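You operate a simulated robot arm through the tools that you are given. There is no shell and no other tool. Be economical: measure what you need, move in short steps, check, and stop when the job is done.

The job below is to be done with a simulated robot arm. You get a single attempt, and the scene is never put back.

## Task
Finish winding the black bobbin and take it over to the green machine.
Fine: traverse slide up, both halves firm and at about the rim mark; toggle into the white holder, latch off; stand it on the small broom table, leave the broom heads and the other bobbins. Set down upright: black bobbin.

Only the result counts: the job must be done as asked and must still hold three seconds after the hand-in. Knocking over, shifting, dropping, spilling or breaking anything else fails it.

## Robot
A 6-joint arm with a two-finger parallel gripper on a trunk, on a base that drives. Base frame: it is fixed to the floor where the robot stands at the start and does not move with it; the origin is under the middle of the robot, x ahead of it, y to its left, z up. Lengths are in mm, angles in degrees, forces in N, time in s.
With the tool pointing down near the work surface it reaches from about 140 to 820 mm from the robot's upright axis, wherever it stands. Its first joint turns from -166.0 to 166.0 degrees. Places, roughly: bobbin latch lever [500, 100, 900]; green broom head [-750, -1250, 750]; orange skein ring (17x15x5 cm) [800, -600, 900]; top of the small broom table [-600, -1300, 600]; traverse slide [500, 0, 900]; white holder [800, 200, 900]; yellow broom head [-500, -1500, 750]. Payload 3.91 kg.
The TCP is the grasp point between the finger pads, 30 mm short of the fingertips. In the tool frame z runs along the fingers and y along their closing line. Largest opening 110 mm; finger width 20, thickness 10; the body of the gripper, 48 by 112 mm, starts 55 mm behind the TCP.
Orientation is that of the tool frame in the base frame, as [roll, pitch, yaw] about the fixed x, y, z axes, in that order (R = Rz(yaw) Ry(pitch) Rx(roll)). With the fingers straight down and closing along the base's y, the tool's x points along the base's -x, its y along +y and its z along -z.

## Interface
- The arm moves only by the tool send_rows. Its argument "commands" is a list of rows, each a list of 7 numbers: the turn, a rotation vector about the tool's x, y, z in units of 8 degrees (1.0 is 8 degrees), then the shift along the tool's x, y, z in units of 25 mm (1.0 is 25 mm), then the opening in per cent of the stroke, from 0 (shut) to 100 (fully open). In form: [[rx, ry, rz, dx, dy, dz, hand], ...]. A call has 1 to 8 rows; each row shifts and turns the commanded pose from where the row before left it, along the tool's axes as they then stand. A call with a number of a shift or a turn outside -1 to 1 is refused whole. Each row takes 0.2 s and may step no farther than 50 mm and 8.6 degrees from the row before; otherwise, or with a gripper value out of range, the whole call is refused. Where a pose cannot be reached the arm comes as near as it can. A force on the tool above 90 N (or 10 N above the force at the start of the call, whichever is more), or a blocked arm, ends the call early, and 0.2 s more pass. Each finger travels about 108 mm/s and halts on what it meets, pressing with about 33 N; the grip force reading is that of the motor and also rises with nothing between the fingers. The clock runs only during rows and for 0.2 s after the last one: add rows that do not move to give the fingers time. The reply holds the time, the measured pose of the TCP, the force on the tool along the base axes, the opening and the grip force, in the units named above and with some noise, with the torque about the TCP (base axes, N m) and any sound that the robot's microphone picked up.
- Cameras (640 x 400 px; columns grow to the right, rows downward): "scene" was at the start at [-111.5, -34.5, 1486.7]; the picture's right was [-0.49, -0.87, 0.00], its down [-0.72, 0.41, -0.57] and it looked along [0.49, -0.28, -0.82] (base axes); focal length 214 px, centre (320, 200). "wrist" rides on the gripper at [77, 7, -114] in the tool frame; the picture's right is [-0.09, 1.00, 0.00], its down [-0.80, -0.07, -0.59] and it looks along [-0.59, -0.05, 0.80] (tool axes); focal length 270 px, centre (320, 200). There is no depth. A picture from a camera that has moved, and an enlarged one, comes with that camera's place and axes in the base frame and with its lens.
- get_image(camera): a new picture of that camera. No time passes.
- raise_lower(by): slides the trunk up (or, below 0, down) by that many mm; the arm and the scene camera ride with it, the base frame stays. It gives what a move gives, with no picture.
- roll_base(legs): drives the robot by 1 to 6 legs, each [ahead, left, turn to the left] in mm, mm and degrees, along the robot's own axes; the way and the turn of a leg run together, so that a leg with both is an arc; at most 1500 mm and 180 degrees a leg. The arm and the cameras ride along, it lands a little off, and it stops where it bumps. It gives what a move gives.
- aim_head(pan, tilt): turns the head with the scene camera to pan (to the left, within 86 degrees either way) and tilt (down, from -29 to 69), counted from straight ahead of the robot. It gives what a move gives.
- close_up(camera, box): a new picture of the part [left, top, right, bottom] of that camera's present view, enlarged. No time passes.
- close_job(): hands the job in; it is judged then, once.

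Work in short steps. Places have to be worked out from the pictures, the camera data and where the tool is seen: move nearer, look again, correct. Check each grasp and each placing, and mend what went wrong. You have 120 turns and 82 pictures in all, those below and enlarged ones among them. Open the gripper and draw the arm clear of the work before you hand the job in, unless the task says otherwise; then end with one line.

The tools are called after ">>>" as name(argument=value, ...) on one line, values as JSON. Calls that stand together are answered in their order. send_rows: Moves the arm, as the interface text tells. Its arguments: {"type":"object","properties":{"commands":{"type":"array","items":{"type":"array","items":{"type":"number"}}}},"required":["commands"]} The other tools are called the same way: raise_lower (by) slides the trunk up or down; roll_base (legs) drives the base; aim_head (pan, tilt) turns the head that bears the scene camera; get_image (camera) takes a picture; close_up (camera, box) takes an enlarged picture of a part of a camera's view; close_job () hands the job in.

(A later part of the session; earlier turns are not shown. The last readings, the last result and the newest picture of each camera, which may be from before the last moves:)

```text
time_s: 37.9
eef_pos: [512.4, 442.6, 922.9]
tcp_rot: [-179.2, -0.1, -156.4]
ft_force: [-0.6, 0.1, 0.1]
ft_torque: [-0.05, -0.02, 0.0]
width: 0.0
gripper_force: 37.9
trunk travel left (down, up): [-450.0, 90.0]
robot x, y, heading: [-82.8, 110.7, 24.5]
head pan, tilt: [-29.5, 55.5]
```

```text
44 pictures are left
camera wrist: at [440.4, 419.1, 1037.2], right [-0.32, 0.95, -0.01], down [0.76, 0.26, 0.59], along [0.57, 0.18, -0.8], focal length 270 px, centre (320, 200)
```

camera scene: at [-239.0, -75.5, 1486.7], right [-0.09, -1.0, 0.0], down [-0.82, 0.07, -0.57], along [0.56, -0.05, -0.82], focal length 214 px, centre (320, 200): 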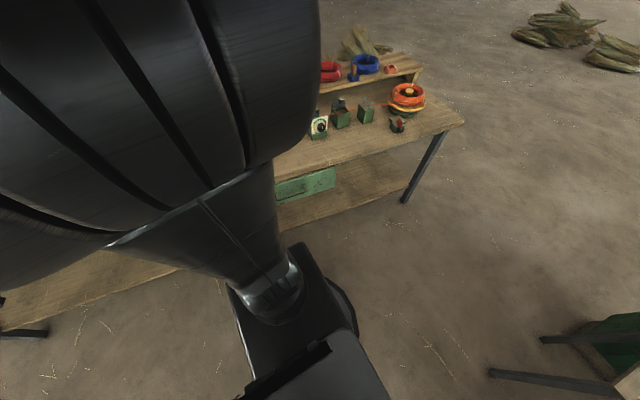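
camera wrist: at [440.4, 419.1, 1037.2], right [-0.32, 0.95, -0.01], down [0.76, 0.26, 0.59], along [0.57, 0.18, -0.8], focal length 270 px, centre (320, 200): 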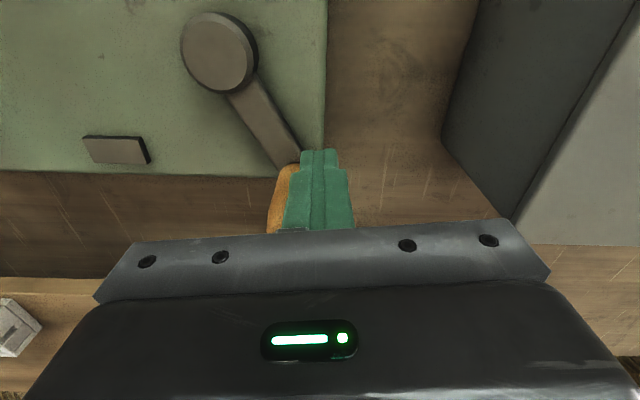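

The handle is just beside the fingers at about (532, 425). My refined crank centre is (471.5, 366), radius 84.5. Lift, open, shift over the handle and look.

>>> send_rows(commands=[[0, 0, 0, 0, 0, -1, 0], [0, 0, 0, 0, 0, -1, 0], [0, 0, 0, 0, 0, -1, 0], [0, 0, 0, 0, 0, -0.5, 30], [0, 0, 0, -0.22, -0.49, 0, 60], [0, 0, 0, -0.22, -0.49, 0, 60]])

>>> get_image(camera="wrist")

```text
time_s: 39.3
eef_pos: [531.2, 422.4, 1008.3]
tcp_rot: [-179.3, -0.3, -156.3]
ft_force: [-0.1, 0.2, -0.1]
ft_torque: [0.0, -0.02, -0.02]
width: 66.1
gripper_force: 0.0
trunk travel left (down, up): [-450.0, 90.0]
robot x, y, heading: [-78.0, 112.4, 24.3]
head pan, tilt: [-29.5, 55.5]
```

```text
43 pictures are left
camera wrist: at [459.2, 400.2, 1123.3], right [-0.32, 0.95, -0.01], down [0.76, 0.26, 0.59], along [0.57, 0.18, -0.81], focal length 270 px, centre (320, 200)
```

wrist: 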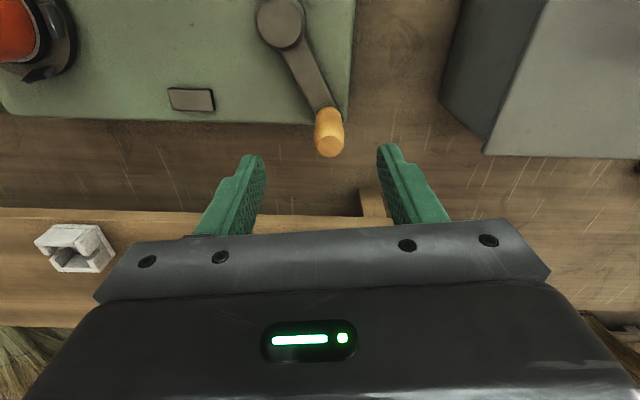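

Handle is 5 mm further along; trim, descend and regrip.

>>> send_rows(commands=[[0, 0, 0, -0.23, 0.12, 0.92, 60], [0, 0, 0, 0, 0, 0.92, 60], [0, 0, 0, 0, 0, 0.92, 60], [0, 0, 0, 0, 0, 0.92, 60], [0, 0, 0, 0, 0, 0, 0], [0, 0, 0, 0, 0, 0, 0], [0, 0, 0, 0, 0, 0, 0]])

>>> get_image(camera="wrist")

```text
time_s: 40.9
eef_pos: [535.5, 427.4, 916.1]
tcp_rot: [-179.3, -0.1, -156.4]
ft_force: [1.3, 2.3, -4.9]
ft_torque: [2.22, -0.21, 0.03]
width: 23.0
gripper_force: 45.2
trunk travel left (down, up): [-450.0, 90.0]
robot x, y, heading: [-78.7, 108.8, 24.2]
head pan, tilt: [-29.5, 55.5]
```

```text
42 pictures are left
camera wrist: at [462.7, 404.6, 1030.4], right [-0.32, 0.95, -0.01], down [0.76, 0.26, 0.59], along [0.56, 0.18, -0.81], focal length 270 px, centre (320, 200)
```

wrist: 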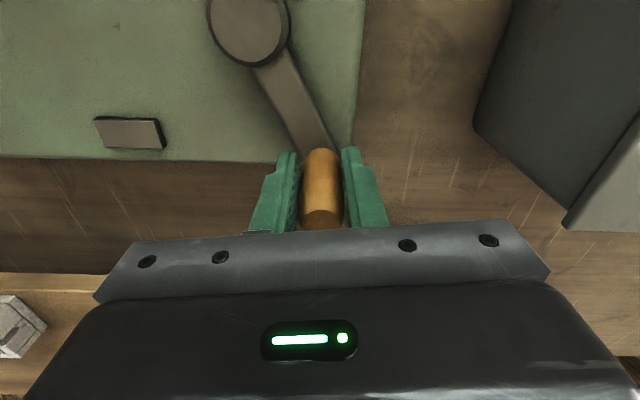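

Good centred grip. Refit: centre (474.6, 364.1), R 87.8. Turn 96° more, which should bring the marker near green.

>>> send_rows(commands=[[0, 0, 0, -0.246, -0.946, 0, 0], [0, 0, 0, 0.026, -0.977, 0, 0], [0, 0, 0, 0.294, -0.932, 0, 0], [0, 0, 0, 0.54, -0.815, 0, 0], [0, 0, 0, 0.744, -0.635, 0, 0], [0, 0, 0, 0.889, -0.405, 0, 0]])

>>> get_image(camera="scene")

```text
time_s: 42.3
eef_pos: [526.7, 301.8, 916.8]
tcp_rot: [-179.3, -0.3, -156.3]
ft_force: [-25.9, 31.3, -31.8]
ft_torque: [1.57, 0.57, 0.26]
width: 23.4
gripper_force: 45.2
trunk travel left (down, up): [-450.0, 90.0]
robot x, y, heading: [-82.3, 111.3, 24.5]
head pan, tilt: [-29.5, 55.5]
```

```text
41 pictures are left
camera scene: at [-167.5, 39.1, 1486.6], right [-0.09, -1.0, 0.0], down [-0.82, 0.07, -0.57], along [0.56, -0.05, -0.82], focal length 214 px, centre (320, 200)
```

scene: 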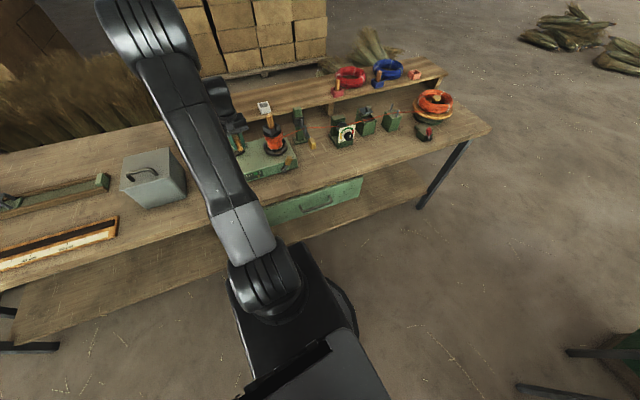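

>>> close_up(camera="scene", box=[210, 90, 370, 190])

```text
4.00 times, centred on (290, 140) of scene
camera zoom: at [-167.5, 39.1, 1486.6], right [-0.09, -1.0, 0.0], down [-0.82, 0.07, -0.57], along [0.56, -0.05, -0.82], focal length 858 px, centre (440, 440)
```

zoom: 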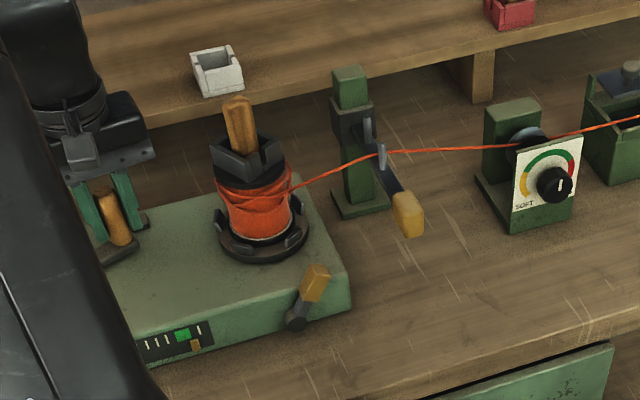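

>>> close_up(camera="scene", box=[240, 130, 300, 185])

>>> close_up(camera="scene", box=[325, 115, 365, 150])

```text
7.27 times, centred on (270, 158) of scene
camera zoom: at [-167.5, 39.1, 1486.6], right [-0.09, -1.0, 0.0], down [-0.82, 0.07, -0.57], along [0.56, -0.05, -0.82], focal length 1560 px, centre (684, 509)
```

zoom: 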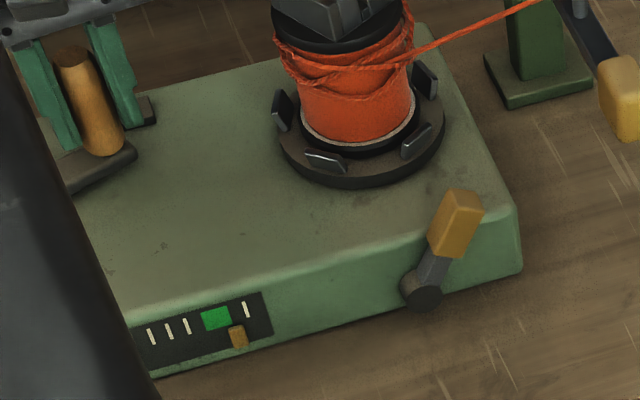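

```text
11.43 times, centred on (345, 132) of scene
camera zoom: at [-167.5, 39.1, 1486.6], right [-0.09, -1.0, 0.0], down [-0.82, 0.07, -0.57], along [0.56, -0.05, -0.82], focal length 2451 px, centre (34, 971)
```

zoom: 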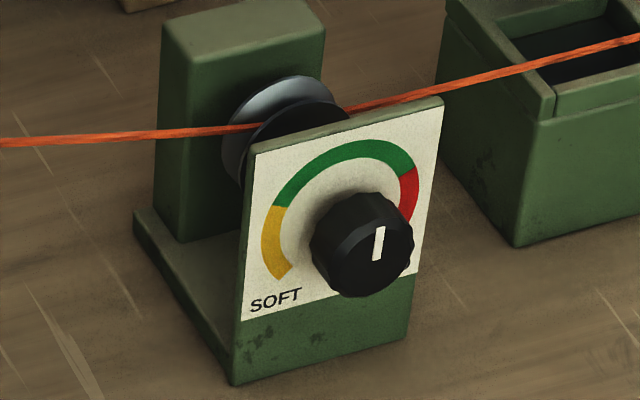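

The dial is well within green. The marker is now at the far edge of the green window; look even closer at marker and bobbin before deciding.

>>> close_up(camera="scene", box=[250, 165, 280, 183])

>>> close_up(camera="scene", box=[258, 110, 294, 160])

```text
16.00 times, centred on (265, 174) of scene
camera zoom: at [-167.5, 39.1, 1486.6], right [-0.09, -1.0, 0.0], down [-0.82, 0.07, -0.57], along [0.56, -0.05, -0.82], focal length 3432 px, centre (1200, 616)
```

zoom: 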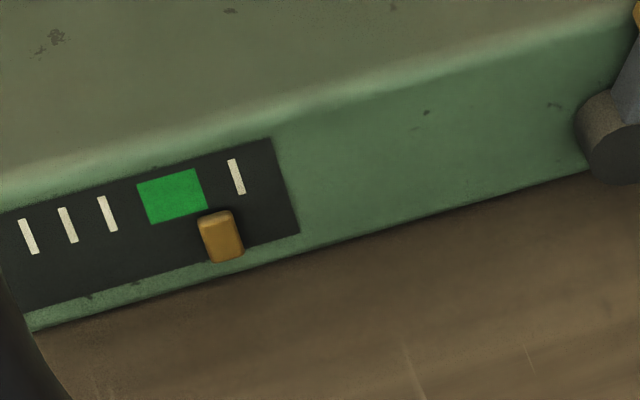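

```text
8.00 times, centred on (276, 135) of scene
camera zoom: at [-167.5, 39.1, 1486.6], right [-0.09, -1.0, 0.0], down [-0.82, 0.07, -0.57], along [0.56, -0.05, -0.82], focal length 1716 px, centre (672, 720)
```

zoom: 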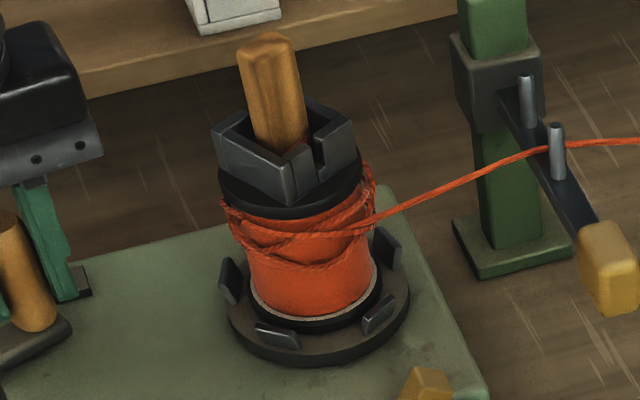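

The marker sits just past the window and loops bulge on the upper half: a slight overfill. I'll turn back about 64° and see whether the marker returns into the green.

>>> send_rows(commands=[[0, 0, 0, -0.84, 0.483, 0, 0], [0, 0, 0, -0.724, 0.618, 0, 0], [0, 0, 0, -0.525, 0.794, 0, 0], [0, 0, 0, -0.286, 0.908, 0, 0]])

>>> close_up(camera="scene", box=[240, 110, 300, 185])

```text
time_s: 43.3
eef_pos: [559.9, 380.7, 916.3]
tcp_rot: [-179.2, 0.2, -156.5]
ft_force: [6.6, -0.1, -5.6]
ft_torque: [1.03, 1.24, 0.01]
width: 23.1
gripper_force: 45.3
trunk travel left (down, up): [-450.0, 90.0]
robot x, y, heading: [-79.1, 114.0, 24.2]
head pan, tilt: [-29.5, 55.5]
```

```text
5.33 times, centred on (270, 148) of scene
camera zoom: at [-165.3, 34.3, 1487.0], right [-0.09, -1.0, 0.0], down [-0.82, 0.07, -0.57], along [0.56, -0.05, -0.82], focal length 1144 px, centre (587, 480)
```

zoom: 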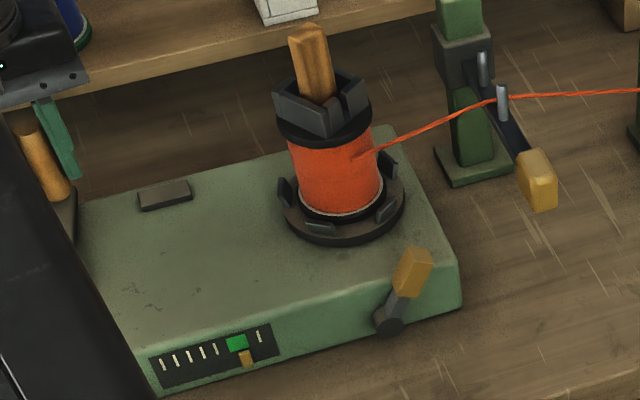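

The loops vanished and the marker is inside the window, slightly right of centre. Another 30° back to centre it, then release and lift off the handle.

>>> send_rows(commands=[[0, 0, 0, -0.025, 0.952, 0, 0], [0, 0, 0, 0.2, 0.75, 0, 0], [0, 0, 0, 0, 0, 0, 0], [0, 0, 0, 0, 0, 0, 40], [0, 0, 0, 0, 0, 0, 60], [0, 0, 0, 0, 0, -1, 60], [0, 0, 0, 0, 0, -1, 60], [0, 0, 0, 0, 0, -1, 60]])

>>> send_rows(commands=[[0, 0, 0, 0, 0, -1, 60], [0, 0, 0, 0, 0, -1, 60], [0, 0, 0, 0, 0, -1, 60]])

>>> close_up(camera="scene", box=[240, 110, 300, 185])

>>> get_image(camera="wrist")

```text
time_s: 45.1
eef_pos: [537.0, 424.4, 990.5]
tcp_rot: [-179.2, -0.3, -156.4]
ft_force: [-0.2, -0.1, 0.6]
ft_torque: [0.01, 0.0, 0.02]
width: 66.1
gripper_force: 0.0
trunk travel left (down, up): [-450.0, 90.0]
robot x, y, heading: [-81.4, 108.9, 24.5]
head pan, tilt: [-29.5, 55.5]
```

```text
time_s: 45.9
eef_pos: [533.6, 426.8, 1066.6]
tcp_rot: [-179.2, -0.2, -156.2]
ft_force: [0.0, 0.0, -0.3]
ft_torque: [0.0, -0.04, 0.01]
width: 65.9
gripper_force: 0.1
trunk travel left (down, up): [-450.0, 90.0]
robot x, y, heading: [-80.0, 106.9, 24.4]
head pan, tilt: [-29.5, 55.5]
```

```text
5.33 times, centred on (270, 148) of scene
camera zoom: at [-167.4, 34.0, 1486.6], right [-0.09, -1.0, 0.0], down [-0.82, 0.07, -0.57], along [0.56, -0.05, -0.82], focal length 1144 px, centre (587, 480)
```

zoom: 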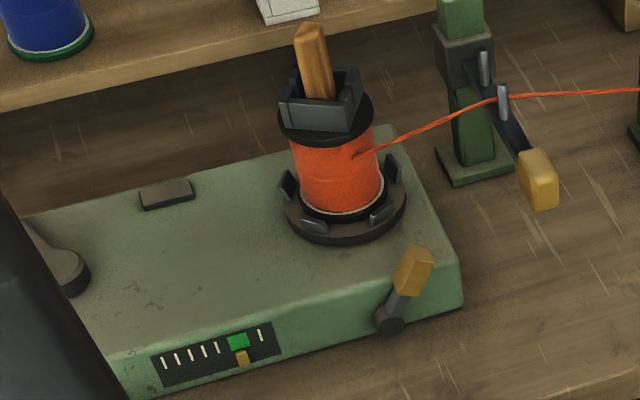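

```text
33 pictures are left
camera wrist: at [461.8, 402.6, 1181.4], right [-0.32, 0.95, -0.01], down [0.76, 0.26, 0.59], along [0.56, 0.18, -0.81], focal length 270 px, centre (320, 200)
```

wrist: 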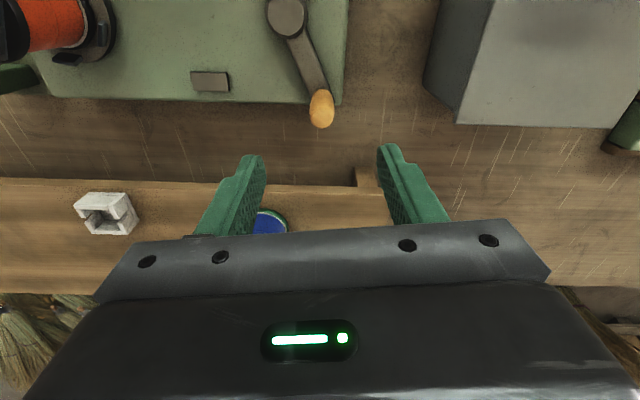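

The marker is centred in the green window and the winding is smooth. Now inspect the toggle on the bobbin top and the white holder.

>>> close_up(camera="scene", box=[250, 92, 294, 136])

```text
9.09 times, centred on (272, 114) of scene
camera zoom: at [-167.4, 34.0, 1486.6], right [-0.09, -1.0, 0.0], down [-0.82, 0.07, -0.57], along [0.56, -0.05, -0.82], focal length 1950 px, centre (756, 982)
```

zoom: 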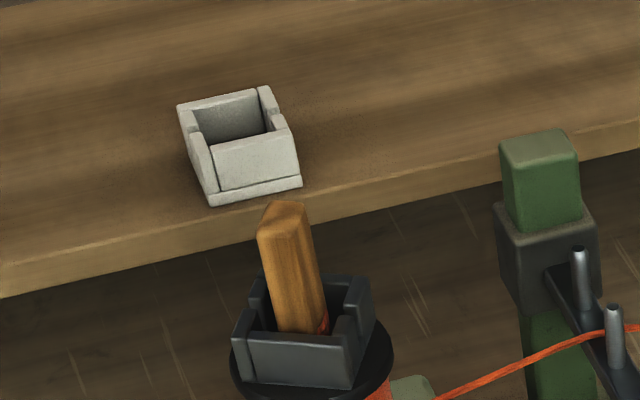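

The toggle is the wooden peg standing in the black cup (rim z≈980, peg top ≈1027); the white holder is a like cup at about (753, 215, 920). I'll raise and rotate the tool to suit the peg's faces, then shift the base right/forward so both are in reach.

>>> send_rows(commands=[[0, 0, 1, 0, 0, -0.6, 60], [0, 0, 1, 0, 0, -0.6, 60], [0, 0, 1, 0, 0, -0.6, 60], [0, 0, 1, 0, 0, -0.6, 60], [0, 0, 1, 0, 0, 0, 60]])

>>> roll_base(legs=[[0, -215, 0], [30, 0, 0]])

>>> get_image(camera="wrist")

```text
time_s: 47.1
eef_pos: [535.5, 424.0, 1126.1]
tcp_rot: [-179.4, 0.4, 163.5]
ft_force: [0.1, -1.0, 0.3]
ft_torque: [-0.01, -0.01, -0.02]
width: 65.6
gripper_force: 0.0
trunk travel left (down, up): [-450.0, 90.0]
robot x, y, heading: [-80.4, 109.7, 24.4]
head pan, tilt: [-29.5, 55.5]
```

```text
time_s: 49.1
eef_pos: [649.2, 251.0, 1125.5]
tcp_rot: [-179.2, 0.4, 163.7]
ft_force: [0.5, -0.8, 0.3]
ft_torque: [0.0, 0.02, -0.01]
width: 65.8
gripper_force: 0.0
trunk travel left (down, up): [-450.0, 90.0]
robot x, y, heading: [33.3, -65.3, 24.0]
head pan, tilt: [-29.5, 55.5]
```

```text
31 pictures are left
camera wrist: at [577.0, 280.4, 1239.6], right [0.36, 0.93, -0.01], down [0.75, -0.28, 0.6], along [0.55, -0.23, -0.8], focal length 270 px, centre (320, 200)
```

wrist: 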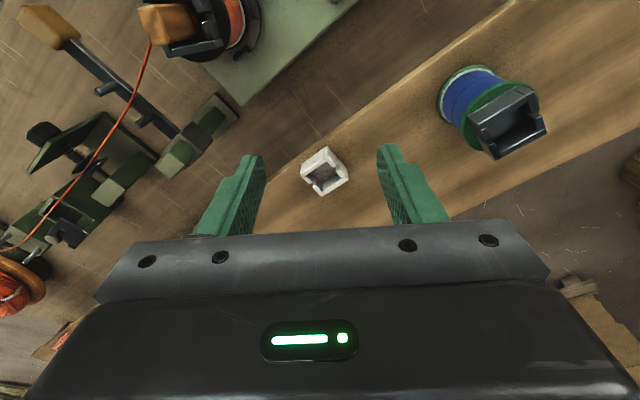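

White holder confirmed at (754, 212). The toggle is near (545, 165). Move above it and check.

>>> send_rows(commands=[[0, 0, 0, 0.6, -0.9, 0, 60], [0, 0, 0, 0.6, -0.9, 0, 60], [0, 0, 0, 0.6, -0.9, 0, 60], [0, 0, 0, 0.6, -0.9, 0, 60], [0, 0, 0, 0.6, -0.9, 0, 60]])

>>> get_image(camera="wrist")

```text
time_s: 50.3
eef_pos: [543.5, 163.9, 1128.7]
tcp_rot: [-179.3, 0.3, 163.7]
ft_force: [-0.4, -0.8, 0.9]
ft_torque: [0.04, 0.01, 0.02]
width: 66.1
gripper_force: 0.1
trunk travel left (down, up): [-450.0, 90.0]
robot x, y, heading: [34.0, -66.7, 24.6]
head pan, tilt: [-29.5, 55.5]
```

```text
30 pictures are left
camera wrist: at [472.1, 193.5, 1241.6], right [0.36, 0.93, -0.01], down [0.75, -0.28, 0.6], along [0.56, -0.23, -0.8], focal length 270 px, centre (320, 200)
```

wrist: 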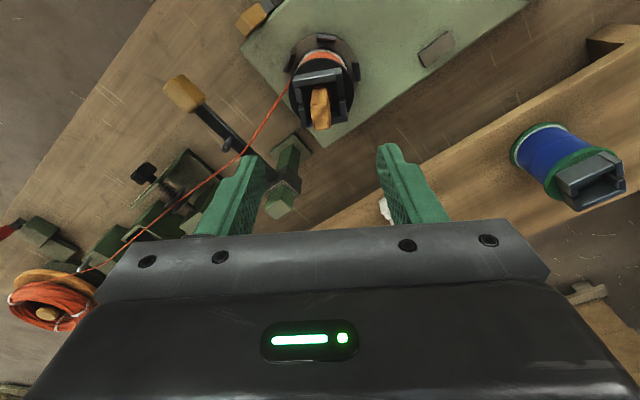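

Aligned with cup and peg. Descend so the fingertips stay above the cup rim, then grip the peg.

>>> send_rows(commands=[[0, 0, 0, -0.12, -0.05, 0.92, 50], [0, 0, 0, 0, 0, 0.92, 50], [0, 0, 0, 0, 0, 0.92, 50], [0, 0, 0, 0, 0, 0.92, 50], [0, 0, 0, 0, 0, 0.88, 50]])

>>> get_image(camera="wrist")

```text
time_s: 51.5
eef_pos: [547.4, 161.1, 1013.7]
tcp_rot: [-179.3, 0.3, 163.8]
ft_force: [-0.2, 0.5, -0.1]
ft_torque: [0.01, -0.01, 0.0]
width: 54.9
gripper_force: 0.0
trunk travel left (down, up): [-450.0, 90.0]
robot x, y, heading: [28.6, -65.5, 24.4]
head pan, tilt: [-29.5, 55.5]
```

```text
29 pictures are left
camera wrist: at [476.0, 190.6, 1127.6], right [0.36, 0.93, -0.01], down [0.75, -0.28, 0.6], along [0.56, -0.23, -0.8], focal length 270 px, centre (320, 200)
```

wrist: 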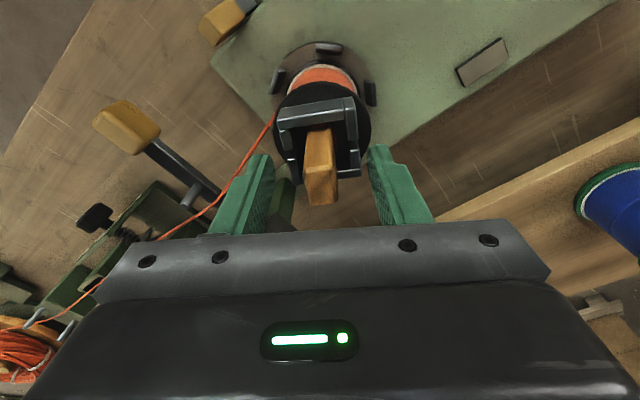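

The peg is right between the pads and above the rim. Close and lift slightly.

>>> send_rows(commands=[[0, 0, 0, 0, 0, 0, 0], [0, 0, 0, 0, 0, 0, 0], [0, 0, 0, 0, 0, 0, 0], [0, 0, 0, 0, 0, -0.4, 0], [0, 0, 0, 0, 0, -0.4, 0]])

```text
time_s: 52.7
eef_pos: [546.7, 160.7, 1031.9]
tcp_rot: [-179.2, 0.3, 163.7]
ft_force: [0.5, 0.4, 0.2]
ft_torque: [-0.02, 0.01, 0.02]
width: 14.9
gripper_force: 33.0
trunk travel left (down, up): [-450.0, 90.0]
robot x, y, heading: [35.4, -62.2, 24.4]
head pan, tilt: [-29.5, 55.5]
```

>>> send_rows(commands=[[0, 0, 0, 0, 0, -0.5, 0], [0, 0, 0, 0, 0, -1, 0], [0, 0, 0, 0, 0, -1, 0], [0, 0, 0, 0, 0, -1, 0]])

>>> get_image(camera="wrist")

```text
time_s: 53.7
eef_pos: [546.1, 161.2, 1120.6]
tcp_rot: [-179.2, 0.3, 163.7]
ft_force: [0.0, -0.1, -1.0]
ft_torque: [0.01, 0.03, 0.0]
width: 15.0
gripper_force: 33.0
trunk travel left (down, up): [-450.0, 90.0]
robot x, y, heading: [34.7, -63.1, 24.2]
head pan, tilt: [-29.5, 55.5]
```

```text
28 pictures are left
camera wrist: at [474.5, 191.5, 1234.7], right [0.36, 0.93, -0.01], down [0.75, -0.28, 0.6], along [0.55, -0.23, -0.8], focal length 270 px, centre (320, 200)
```

wrist: 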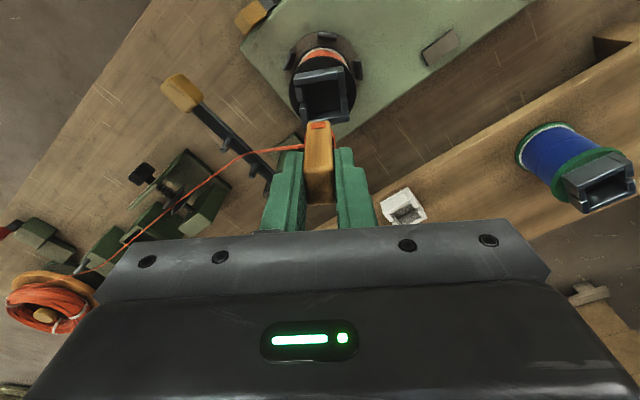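

The toggle carries the thread end with it, and the bobbin's cup is empty. Carry it over the white holder and align it with the holder's faces.

>>> send_rows(commands=[[0, 0, 0, -0.927, 0.537, 0, 0], [0, 0, 0, -0.927, 0.537, 0, 0], [0, 0, 0, -0.927, 0.537, 0, 0], [0, 0, 0, -0.927, 0.537, 0, 0], [0, 0, 0, -0.927, 0.537, 0, 0], [0, 0, 0, -0.927, 0.537, 0, 0], [0, 0, 0, -0.927, 0.537, 0, 0], [0, 0, 0, -0.927, 0.537, 0, 0]])

>>> send_rows(commands=[[0, 0, -0.85, 0, 0, 0.5, 0], [0, 0, -0.85, 0, 0, 0.5, 0], [0, 0, -0.85, 0, 0, 0.5, 0], [0, 0, -0.85, 0, 0, 0.5, 0]])

>>> get_image(camera="wrist")

```text
time_s: 55.5
eef_pos: [759.2, 211.1, 1120.9]
tcp_rot: [-179.1, 0.3, 163.6]
ft_force: [0.5, 0.0, -0.7]
ft_torque: [0.0, 0.0, 0.04]
width: 14.8
gripper_force: 32.8
trunk travel left (down, up): [-450.0, 90.0]
robot x, y, heading: [35.0, -68.1, 24.4]
head pan, tilt: [-29.5, 55.5]
```

```text
time_s: 56.5
eef_pos: [754.7, 211.7, 1068.8]
tcp_rot: [-179.1, 0.0, -168.9]
ft_force: [-0.1, -0.3, 0.2]
ft_torque: [0.0, 0.01, -0.01]
width: 15.1
gripper_force: 32.7
trunk travel left (down, up): [-450.0, 90.0]
robot x, y, heading: [33.4, -68.0, 24.3]
head pan, tilt: [-29.5, 55.5]
```

```text
27 pictures are left
camera wrist: at [678.3, 204.9, 1184.0], right [-0.1, 0.99, -0.01], down [0.8, 0.09, 0.59], along [0.59, 0.05, -0.8], focal length 270 px, centre (320, 200)
```

wrist: 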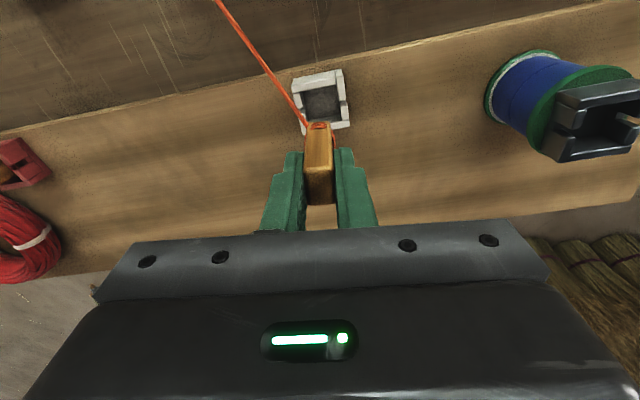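

Well aligned (6° more to turn). Lower to just above the holder and check.

>>> send_rows(commands=[[0, 0, -0.7, 0, 0, 0.8, 0], [0, 0, 0, 0, 0, 0.8, 0], [0, 0, 0, 0, 0, 0.8, 0]])

>>> close_up(camera="wrist", box=[240, 60, 400, 220])

```text
time_s: 57.3
eef_pos: [754.9, 210.3, 1007.3]
tcp_rot: [-179.3, -0.2, -163.6]
ft_force: [-0.3, -0.2, -0.2]
ft_torque: [0.0, 0.0, 0.02]
width: 14.9
gripper_force: 33.1
trunk travel left (down, up): [-450.0, 90.0]
robot x, y, heading: [31.7, -65.2, 24.4]
head pan, tilt: [-29.5, 55.5]
```

```text
2.50 times, centred on (320, 140) of wrist
camera zoom: at [679.4, 195.9, 1123.0], right [-0.2, 0.98, -0.01], down [0.79, 0.17, 0.59], along [0.58, 0.11, -0.81], focal length 676 px, centre (320, 350)
```

zoom: 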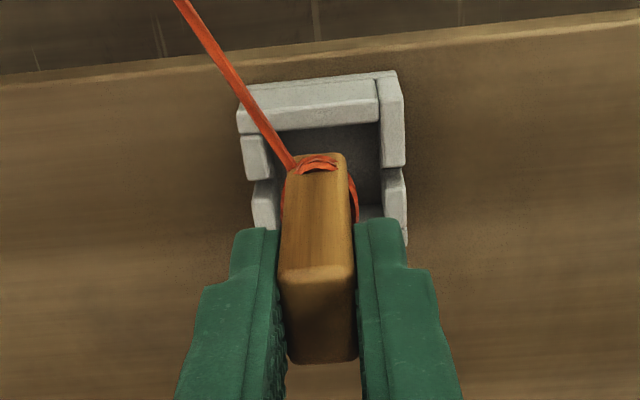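

Peg axis projects right into the holder's opening. Lower until contact.

>>> send_rows(commands=[[0, 0, 0, 0, 0, 0.7, 0], [0, 0, 0, 0, 0, 0.5, 0], [0, 0, 0, 0, 0, 0.2, 0]])

```text
time_s: 58.1
eef_pos: [755.8, 210.2, 975.0]
tcp_rot: [-179.2, -0.2, -163.5]
ft_force: [0.6, 0.3, -0.2]
ft_torque: [0.02, 0.03, -0.03]
width: 15.3
gripper_force: 33.2
trunk travel left (down, up): [-450.0, 90.0]
robot x, y, heading: [31.7, -65.8, 24.5]
head pan, tilt: [-29.5, 55.5]
```

>>> send_rows(commands=[[0, 0, 0, 0, 0, 0.2, 0], [0, 0, 0, 0, 0, 0.16, 0]])

>>> close_up(camera="wrist", box=[240, 60, 400, 220])

```text
time_s: 58.7
eef_pos: [754.9, 208.4, 970.5]
tcp_rot: [-179.2, 0.2, -163.6]
ft_force: [2.1, 1.3, 24.4]
ft_torque: [0.14, -0.14, 0.01]
width: 15.1
gripper_force: 32.6
trunk travel left (down, up): [-450.0, 90.0]
robot x, y, heading: [34.2, -66.3, 24.4]
head pan, tilt: [-29.5, 55.5]
```

```text
2.50 times, centred on (320, 140) of wrist
camera zoom: at [678.5, 195.7, 1085.2], right [-0.2, 0.98, -0.01], down [0.78, 0.17, 0.6], along [0.59, 0.11, -0.8], focal length 676 px, centre (320, 350)
```

zoom: 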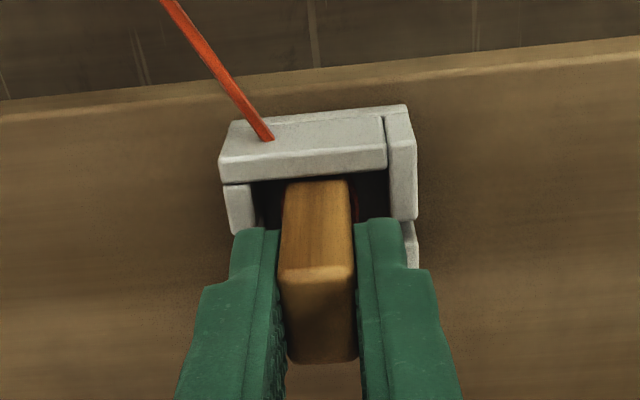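

The toggle's lower end is inside the holder and bears on its floor. Release and rise.

>>> send_rows(commands=[[0, 0, 0, 0, 0, -0.05, 15], [0, 0, 0, 0, 0, 0, 30], [0, 0, 0, 0, 0, 0, 50], [0, 0, 0, 0, 0, -0.8, 50], [0, 0, 0, 0, 0, -1, 50], [0, 0, 0, 0, 0, -1, 50], [0, 0, 0, 0, 0, -1, 50]])

>>> get_image(camera="wrist")

```text
time_s: 60.3
eef_pos: [754.3, 209.0, 1060.9]
tcp_rot: [-179.2, -0.2, -163.5]
ft_force: [0.5, 0.3, -0.2]
ft_torque: [0.01, 0.02, 0.01]
width: 55.0
gripper_force: 0.1
trunk travel left (down, up): [-450.0, 90.0]
robot x, y, heading: [35.1, -66.7, 24.7]
head pan, tilt: [-29.5, 55.5]
```

```text
24 pictures are left
camera wrist: at [679.1, 196.0, 1176.2], right [-0.2, 0.98, -0.01], down [0.79, 0.17, 0.59], along [0.58, 0.11, -0.8], focal length 270 px, centre (320, 200)
```

wrist: 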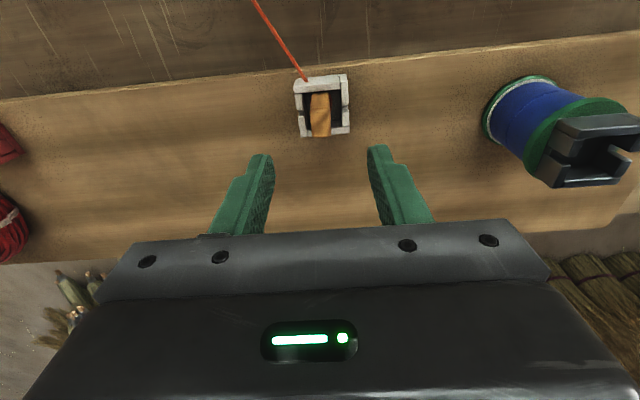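

The toggle stands in the white holder. Next the latch lever: pivot ≈ (460,136,818), handle end ≈ (475,108,870), leaning right. Move above it.

>>> send_rows(commands=[[0, 0, 0, 1, -0.05, 0, 50], [0, 0, 0, 1, -0.05, 0, 50], [0, 0, 0, 1, -0.05, 0, 50], [0, 0, 0, 1, -0.05, 0, 50], [0, 0, 0, 1, -0.05, 0, 50], [0, 0, 0, 1, -0.05, 0, 50], [0, 0, 0, 1, -0.05, 0, 50], [0, 0, 0, 1, -0.05, 0, 50]])

>>> send_rows(commands=[[0, 0, 0, 1, -0.05, 0, 50], [0, 0, 0, 1, -0.05, 0, 50], [0, 0, 0, 1, -0.05, 0.5, 50], [0, 0, 0, 0.9, -0.05, 1, 50], [0, 0, 0, 0, 0, 1, 50]])

>>> get_image(camera="wrist")

```text
time_s: 62.1
eef_pos: [564.7, 143.0, 1065.5]
tcp_rot: [-179.2, -0.1, -163.5]
ft_force: [0.0, 0.0, -0.3]
ft_torque: [0.02, 0.02, -0.04]
width: 55.0
gripper_force: 0.2
trunk travel left (down, up): [-450.0, 90.0]
robot x, y, heading: [28.8, -65.7, 24.3]
head pan, tilt: [-29.5, 55.5]
```

```text
time_s: 63.3
eef_pos: [470.4, 111.8, 998.2]
tcp_rot: [-179.2, -0.2, -163.5]
ft_force: [0.5, 0.1, -0.1]
ft_torque: [-0.03, 0.02, 0.0]
width: 55.2
gripper_force: 0.1
trunk travel left (down, up): [-450.0, 90.0]
robot x, y, heading: [30.7, -64.8, 24.3]
head pan, tilt: [-29.5, 55.5]
```

```text
23 pictures are left
camera wrist: at [397.1, 98.0, 1113.7], right [-0.2, 0.98, -0.01], down [0.79, 0.17, 0.59], along [0.58, 0.11, -0.81], focal length 270 px, centre (320, 200)
```

wrist: 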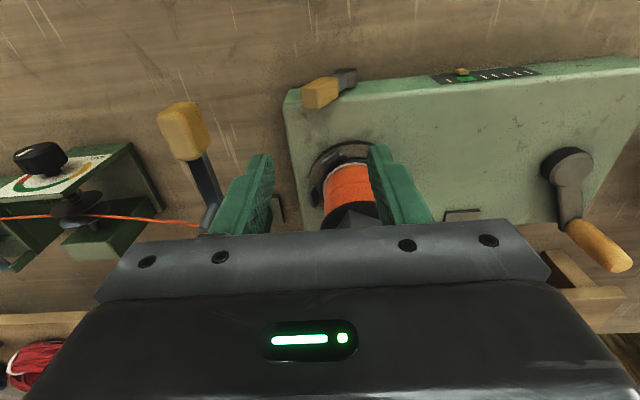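

Lower the open fingers astride the lever handle, tips staying above the machine top.

>>> send_rows(commands=[[0, 0, 0, 0.1, -0.22, 0.9, 50], [0, 0, 0, 0, 0, 0.9, 50], [0, 0, 0, 0, 0, 0.9, 50], [0, 0, 0, 0, 0, 0.9, 50], [0, 0, 0, 0, 0, 0.6, 50]])

>>> get_image(camera="wrist")

```text
time_s: 64.5
eef_pos: [473.7, 103.0, 897.3]
tcp_rot: [-179.1, 0.0, -163.5]
ft_force: [0.3, -0.4, 0.0]
ft_torque: [-0.02, 0.02, -0.01]
width: 54.6
gripper_force: 0.0
trunk travel left (down, up): [-450.0, 90.0]
robot x, y, heading: [34.4, -68.0, 24.5]
head pan, tilt: [-29.5, 55.5]
```

```text
22 pictures are left
camera wrist: at [399.0, 89.9, 1011.5], right [-0.2, 0.98, -0.01], down [0.79, 0.17, 0.59], along [0.58, 0.11, -0.8], focal length 270 px, centre (320, 200)
```

wrist: 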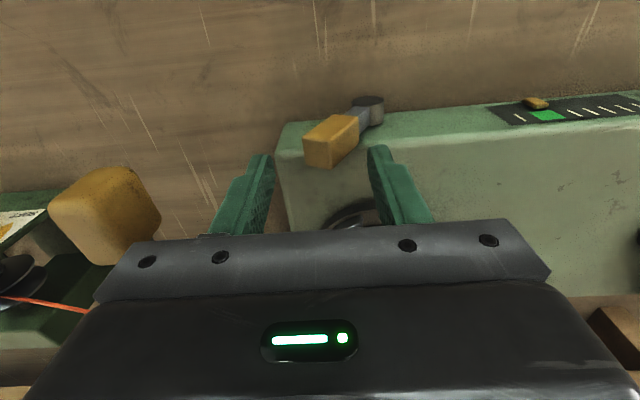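

The handle appears between the fingertips. Close on it to confirm.

>>> send_rows(commands=[[0, 0, 0, 0.2, 0, 0.1, 30], [0, 0, 0, 0, 0, 0, 0], [0, 0, 0, 0, 0, 0, 0], [0, 0, 0, 0, 0, 0, 0]])

```text
time_s: 65.5
eef_pos: [469.5, 107.1, 893.6]
tcp_rot: [-179.2, 0.2, -163.4]
ft_force: [4.1, 37.0, 23.9]
ft_torque: [1.94, 0.21, 0.36]
width: 27.3
gripper_force: 45.2
trunk travel left (down, up): [-450.0, 90.0]
robot x, y, heading: [32.9, -63.4, 24.5]
head pan, tilt: [-29.5, 55.5]
```

Gripped (27 mm). Try swinging it left, over the top, first by a small amount and watch the force.

>>> send_rows(commands=[[0, 0, 0, 0, 0.35, -0.12, 0], [0, 0, 0, 0, 0.35, -0.1, 0], [0, 0, 0, 0, 0.35, -0.08, 0]])

>>> get_image(camera="wrist")

```text
time_s: 66.3
eef_pos: [460.9, 129.3, 898.7]
tcp_rot: [-179.2, -0.2, -163.5]
ft_force: [7.3, 16.5, 17.6]
ft_torque: [1.25, -0.26, 0.42]
width: 19.3
gripper_force: 45.2
trunk travel left (down, up): [-450.0, 90.0]
robot x, y, heading: [30.5, -62.5, 24.3]
head pan, tilt: [-29.5, 55.5]
```

```text
21 pictures are left
camera wrist: at [385.3, 115.5, 1014.2], right [-0.2, 0.98, -0.01], down [0.79, 0.17, 0.59], along [0.58, 0.11, -0.81], focal length 270 px, centre (320, 200)
```

wrist: 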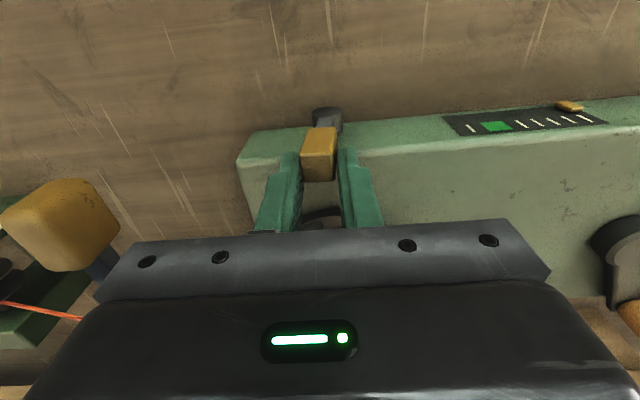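

The lever moves left freely and the fullness feeler let go, so this is the release direction. Continue to its end stop.

>>> send_rows(commands=[[0, 0, 0, 0, 0.4, 0, 0], [0, 0, 0, 0, 0.4, 0.08, 0], [0, 0, 0, 0, 0.4, 0.16, 0]])

```text
time_s: 67.1
eef_pos: [452.2, 155.4, 894.4]
tcp_rot: [-179.2, -0.2, -163.5]
ft_force: [5.7, -12.8, 27.1]
ft_torque: [-1.97, 0.29, -0.05]
width: 26.1
gripper_force: 45.4
trunk travel left (down, up): [-450.0, 90.0]
robot x, y, heading: [34.8, -67.7, 24.6]
head pan, tilt: [-29.5, 55.5]
```

>>> send_rows(commands=[[0, 0, 0, 0, 0.4, 0.1, 0], [0, 0, 0, 0, 0.3, 0.1, 0]])

>>> get_image(camera="wrist")

```text
time_s: 67.8
eef_pos: [449.7, 161.0, 892.9]
tcp_rot: [-178.7, -0.2, -163.7]
ft_force: [0.8, -28.7, 44.1]
ft_torque: [-2.03, 0.01, 0.53]
width: 27.5
gripper_force: 44.7
trunk travel left (down, up): [-450.0, 90.0]
robot x, y, heading: [32.7, -70.7, 24.0]
head pan, tilt: [-29.5, 55.5]
stopped in row 2: the force on the tool passed its limit (the readings are from after the stop); the commanded pose is now the measured one
```

```text
20 pictures are left
camera wrist: at [374.4, 149.1, 1008.4], right [-0.2, 0.98, -0.02], down [0.79, 0.17, 0.59], along [0.59, 0.1, -0.8], focal length 270 px, centre (320, 200)
```

wrist: 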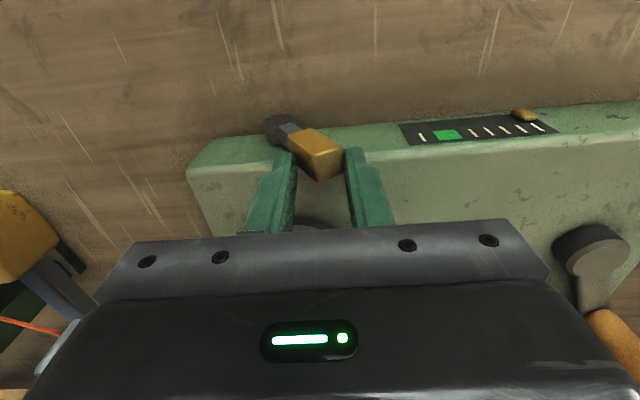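

The lever is at its left stop: latch off. Release, rise, and go above the bobbin with the tool turned to the cup's faces.

>>> send_rows(commands=[[0, 0, 0, 0, -0.1, 0, 30], [0, 0, 0, 0, 0, 0, 60], [0, 0, 0, 0, 0, -1, 70], [0, 0, 0, 0, 0, -1, 70], [0, 0, 0, 0, 0, -1, 70], [0, 0, 0, 0, 0, -1, 70], [0, 0, 1, 0, 0, -1, 70], [0, 0, 1, 0, 0, -1, 70]])

>>> send_rows(commands=[[0, 0, 1, 0, 0, -0.5, 70], [0, 0, 1, 0, 0, -0.5, 70], [0, 0, 0.1, 0, 0, 0, 70], [0, 0, 0, -0.9, 0.25, 0, 70], [0, 0, 0, -0.9, 0.25, 0, 70], [0, 0, 0, -0.9, 0.25, 0, 70], [0, 0, 0, -0.9, 0.25, 0, 70]])

>>> get_image(camera="wrist")

```text
time_s: 69.6
eef_pos: [449.4, 167.2, 1042.8]
tcp_rot: [-178.9, 0.1, -179.7]
ft_force: [0.8, -0.6, 0.0]
ft_torque: [-0.01, 0.03, 0.0]
width: 76.9
gripper_force: 0.2
trunk travel left (down, up): [-450.0, 90.0]
robot x, y, heading: [33.3, -70.2, 23.9]
head pan, tilt: [-29.5, 55.5]
```

```text
time_s: 71.2
eef_pos: [544.4, 166.7, 1063.9]
tcp_rot: [-178.9, 0.4, 163.6]
ft_force: [0.4, 0.0, 0.1]
ft_torque: [0.0, 0.02, -0.02]
width: 77.1
gripper_force: 0.1
trunk travel left (down, up): [-450.0, 90.0]
robot x, y, heading: [33.5, -65.6, 24.3]
head pan, tilt: [-29.5, 55.5]
```

```text
19 pictures are left
camera wrist: at [473.7, 197.4, 1177.7], right [0.37, 0.93, -0.02], down [0.75, -0.28, 0.6], along [0.55, -0.24, -0.8], focal length 270 px, centre (320, 200)
```

wrist: 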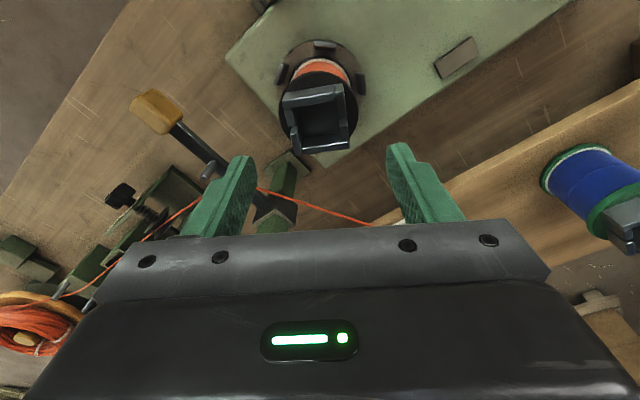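

Cup centre ≈ (542,164), 46 mm wide. Trim, turn 6°, descend with tips just above the top flange, and grip the cup.

>>> send_rows(commands=[[0, 0, -0.8, 0.06, -0.13, 0.8, 70], [0, 0, 0, 0, 0, 0.8, 70], [0, 0, 0, 0, 0, 0.8, 70], [0, 0, 0, 0, 0, 0.8, 70]])

>>> get_image(camera="wrist")

```text
time_s: 72.2
eef_pos: [542.6, 163.8, 985.2]
tcp_rot: [-178.8, 0.3, 169.9]
ft_force: [-0.3, 0.7, 0.3]
ft_torque: [-0.02, 0.0, 0.02]
width: 76.9
gripper_force: 0.1
trunk travel left (down, up): [-450.0, 90.0]
robot x, y, heading: [34.7, -64.9, 24.2]
head pan, tilt: [-29.5, 55.5]
```

```text
18 pictures are left
camera wrist: at [468.7, 185.5, 1098.8], right [0.26, 0.97, -0.02], down [0.78, -0.2, 0.6], along [0.57, -0.17, -0.8], focal length 270 px, centre (320, 200)
```

wrist: 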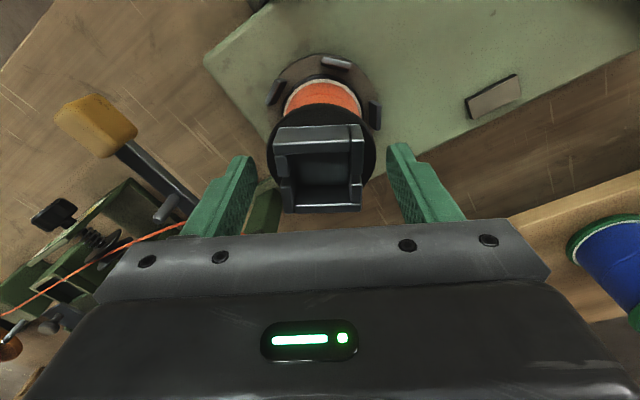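

Aligned; shift 6 mm back to centre the pads on the cup, then close.

>>> send_rows(commands=[[0, 0, 0, 0.25, 0, 0.1, 70], [0, 0, 0, 0, 0, 0, 20], [0, 0, 0, 0, 0, 0, 0], [0, 0, 0, 0, 0, 0, 0], [0, 0, 0, 0, 0, 0, 0]])

```text
time_s: 73.4
eef_pos: [536.0, 165.2, 983.2]
tcp_rot: [-178.8, 0.2, 170.0]
ft_force: [0.9, -0.3, 2.8]
ft_torque: [0.12, -0.08, -0.04]
width: 47.4
gripper_force: 32.8
trunk travel left (down, up): [-450.0, 90.0]
robot x, y, heading: [31.1, -66.1, 24.1]
head pan, tilt: [-29.5, 55.5]
```

Gripped at 47 mm. Lift gently and check force and picture.

>>> send_rows(commands=[[0, 0, 0, 0, 0, -0.4, 0], [0, 0, 0, 0, 0, -0.8, 0], [0, 0, 0, 0, 0, -1, 0], [0, 0, 0, 0, 0, -1, 0]])

>>> get_image(camera="wrist")

```text
time_s: 74.4
eef_pos: [536.3, 167.0, 1061.6]
tcp_rot: [-178.9, 0.3, 170.0]
ft_force: [0.4, -0.5, -0.9]
ft_torque: [-0.02, 0.0, 0.02]
width: 47.5
gripper_force: 33.3
trunk travel left (down, up): [-450.0, 90.0]
robot x, y, heading: [33.8, -65.0, 24.2]
head pan, tilt: [-29.5, 55.5]
```

```text
17 pictures are left
camera wrist: at [462.1, 189.5, 1176.9], right [0.26, 0.97, -0.02], down [0.78, -0.2, 0.6], along [0.57, -0.17, -0.8], focal length 270 px, centre (320, 200)
```

wrist: 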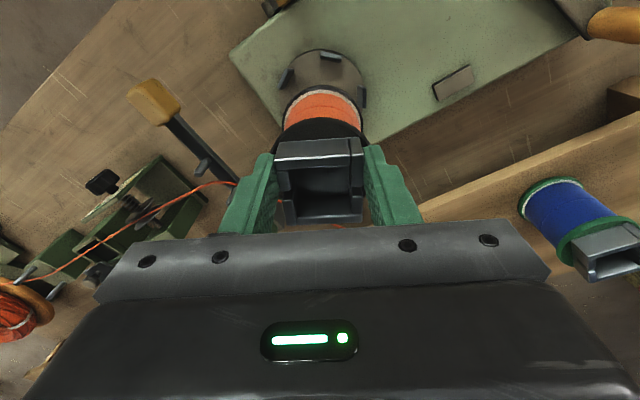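

The bobbin is free and held. Raise it well clear, then back away from the bench and turn toward the broom table.

>>> send_rows(commands=[[0, 0, 0, 0, 0, -1, 0], [0, 0, 0, 0, 0, -1, 0], [0, 0, 0, 0, 0, -1, 0]])

>>> roll_base(legs=[[-300, 0, 0], [0, 0, -132]])

>>> aim_head(pan=-25, tilt=45)

>>> get_image(camera="scene")

```text
time_s: 75.2
eef_pos: [535.8, 168.1, 1138.0]
tcp_rot: [-178.8, 0.3, 170.0]
ft_force: [-0.6, -0.6, -0.6]
ft_torque: [0.01, 0.02, 0.01]
width: 47.4
gripper_force: 33.0
trunk travel left (down, up): [-450.0, 90.0]
robot x, y, heading: [31.4, -65.7, 24.2]
head pan, tilt: [-29.5, 55.5]
```

```text
time_s: 82.7
eef_pos: [-403.2, -715.3, 1137.1]
tcp_rot: [-178.8, 0.3, 37.0]
ft_force: [0.1, -0.8, -1.3]
ft_torque: [0.01, -0.05, -0.02]
width: 47.1
gripper_force: 32.8
trunk travel left (down, up): [-450.0, 90.0]
robot x, y, heading: [-230.9, -186.8, -108.6]
head pan, tilt: [-29.5, 55.5]
```

```text
time_s: 83.4
eef_pos: [-403.2, -714.5, 1137.0]
tcp_rot: [-178.8, 0.3, 37.0]
ft_force: [0.0, -0.1, -0.8]
ft_torque: [0.02, -0.04, 0.02]
width: 47.2
gripper_force: 33.0
trunk travel left (down, up): [-450.0, 90.0]
robot x, y, heading: [-233.6, -186.8, -108.6]
head pan, tilt: [-25.0, 45.0]
```

```text
16 pictures are left
camera scene: at [-237.5, -83.3, 1500.6], right [-0.72, 0.69, 0.0], down [0.49, 0.51, -0.71], along [-0.49, -0.51, -0.71], focal length 214 px, centre (320, 200)
```

scene: 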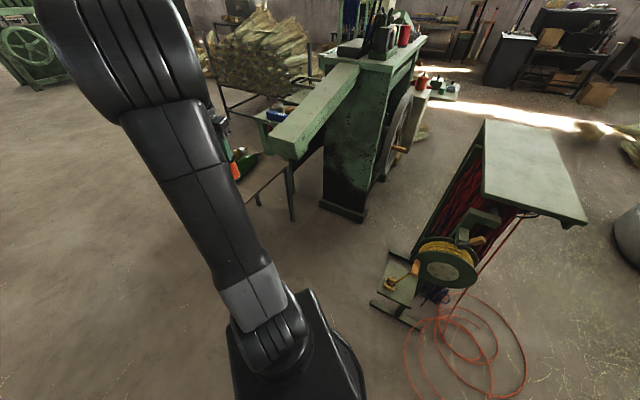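

The broom table is behind the arm beside the green machine. Use the wrist camera.

>>> get_image(camera="wrist")

```text
15 pictures are left
camera wrist: at [-335.5, -675.3, 1252.1], right [0.53, -0.85, -0.02], down [-0.67, -0.43, 0.6], along [-0.52, -0.3, -0.8], focal length 270 px, centre (320, 200)
```

wrist: 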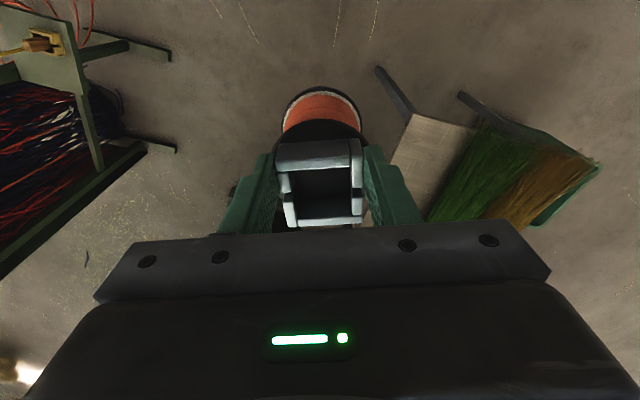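

The table shows a bare strip ~160 mm wide along its near edge (corner about (-415,-971)), the broom heads lie beyond. Target for the bobbin ≈ (-483,-1082). Drive nearer at height.

>>> roll_base(legs=[[0, 42, 0], [290, 0, 0]])

>>> get_image(camera="wrist")

```text
time_s: 85.9
eef_pos: [-459.5, -1003.5, 1137.7]
tcp_rot: [-178.8, 0.2, 36.8]
ft_force: [0.0, 0.2, -1.0]
ft_torque: [0.03, -0.02, -0.02]
width: 47.1
gripper_force: 32.9
trunk travel left (down, up): [-450.0, 90.0]
robot x, y, heading: [-287.0, -472.8, -109.2]
head pan, tilt: [-25.0, 45.0]
```

```text
14 pictures are left
camera wrist: at [-391.4, -965.0, 1251.8], right [0.52, -0.85, -0.02], down [-0.67, -0.43, 0.6], along [-0.52, -0.3, -0.8], focal length 270 px, centre (320, 200)
```

wrist: 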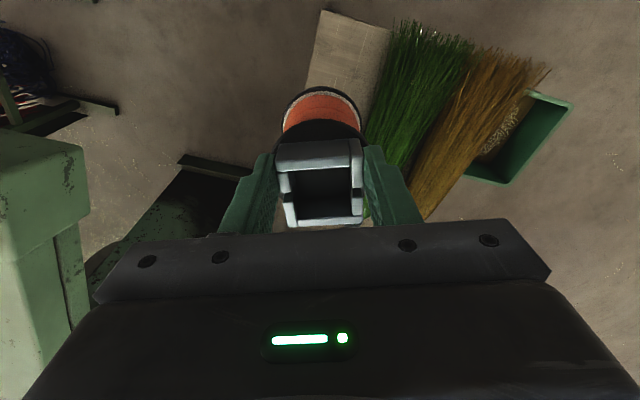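

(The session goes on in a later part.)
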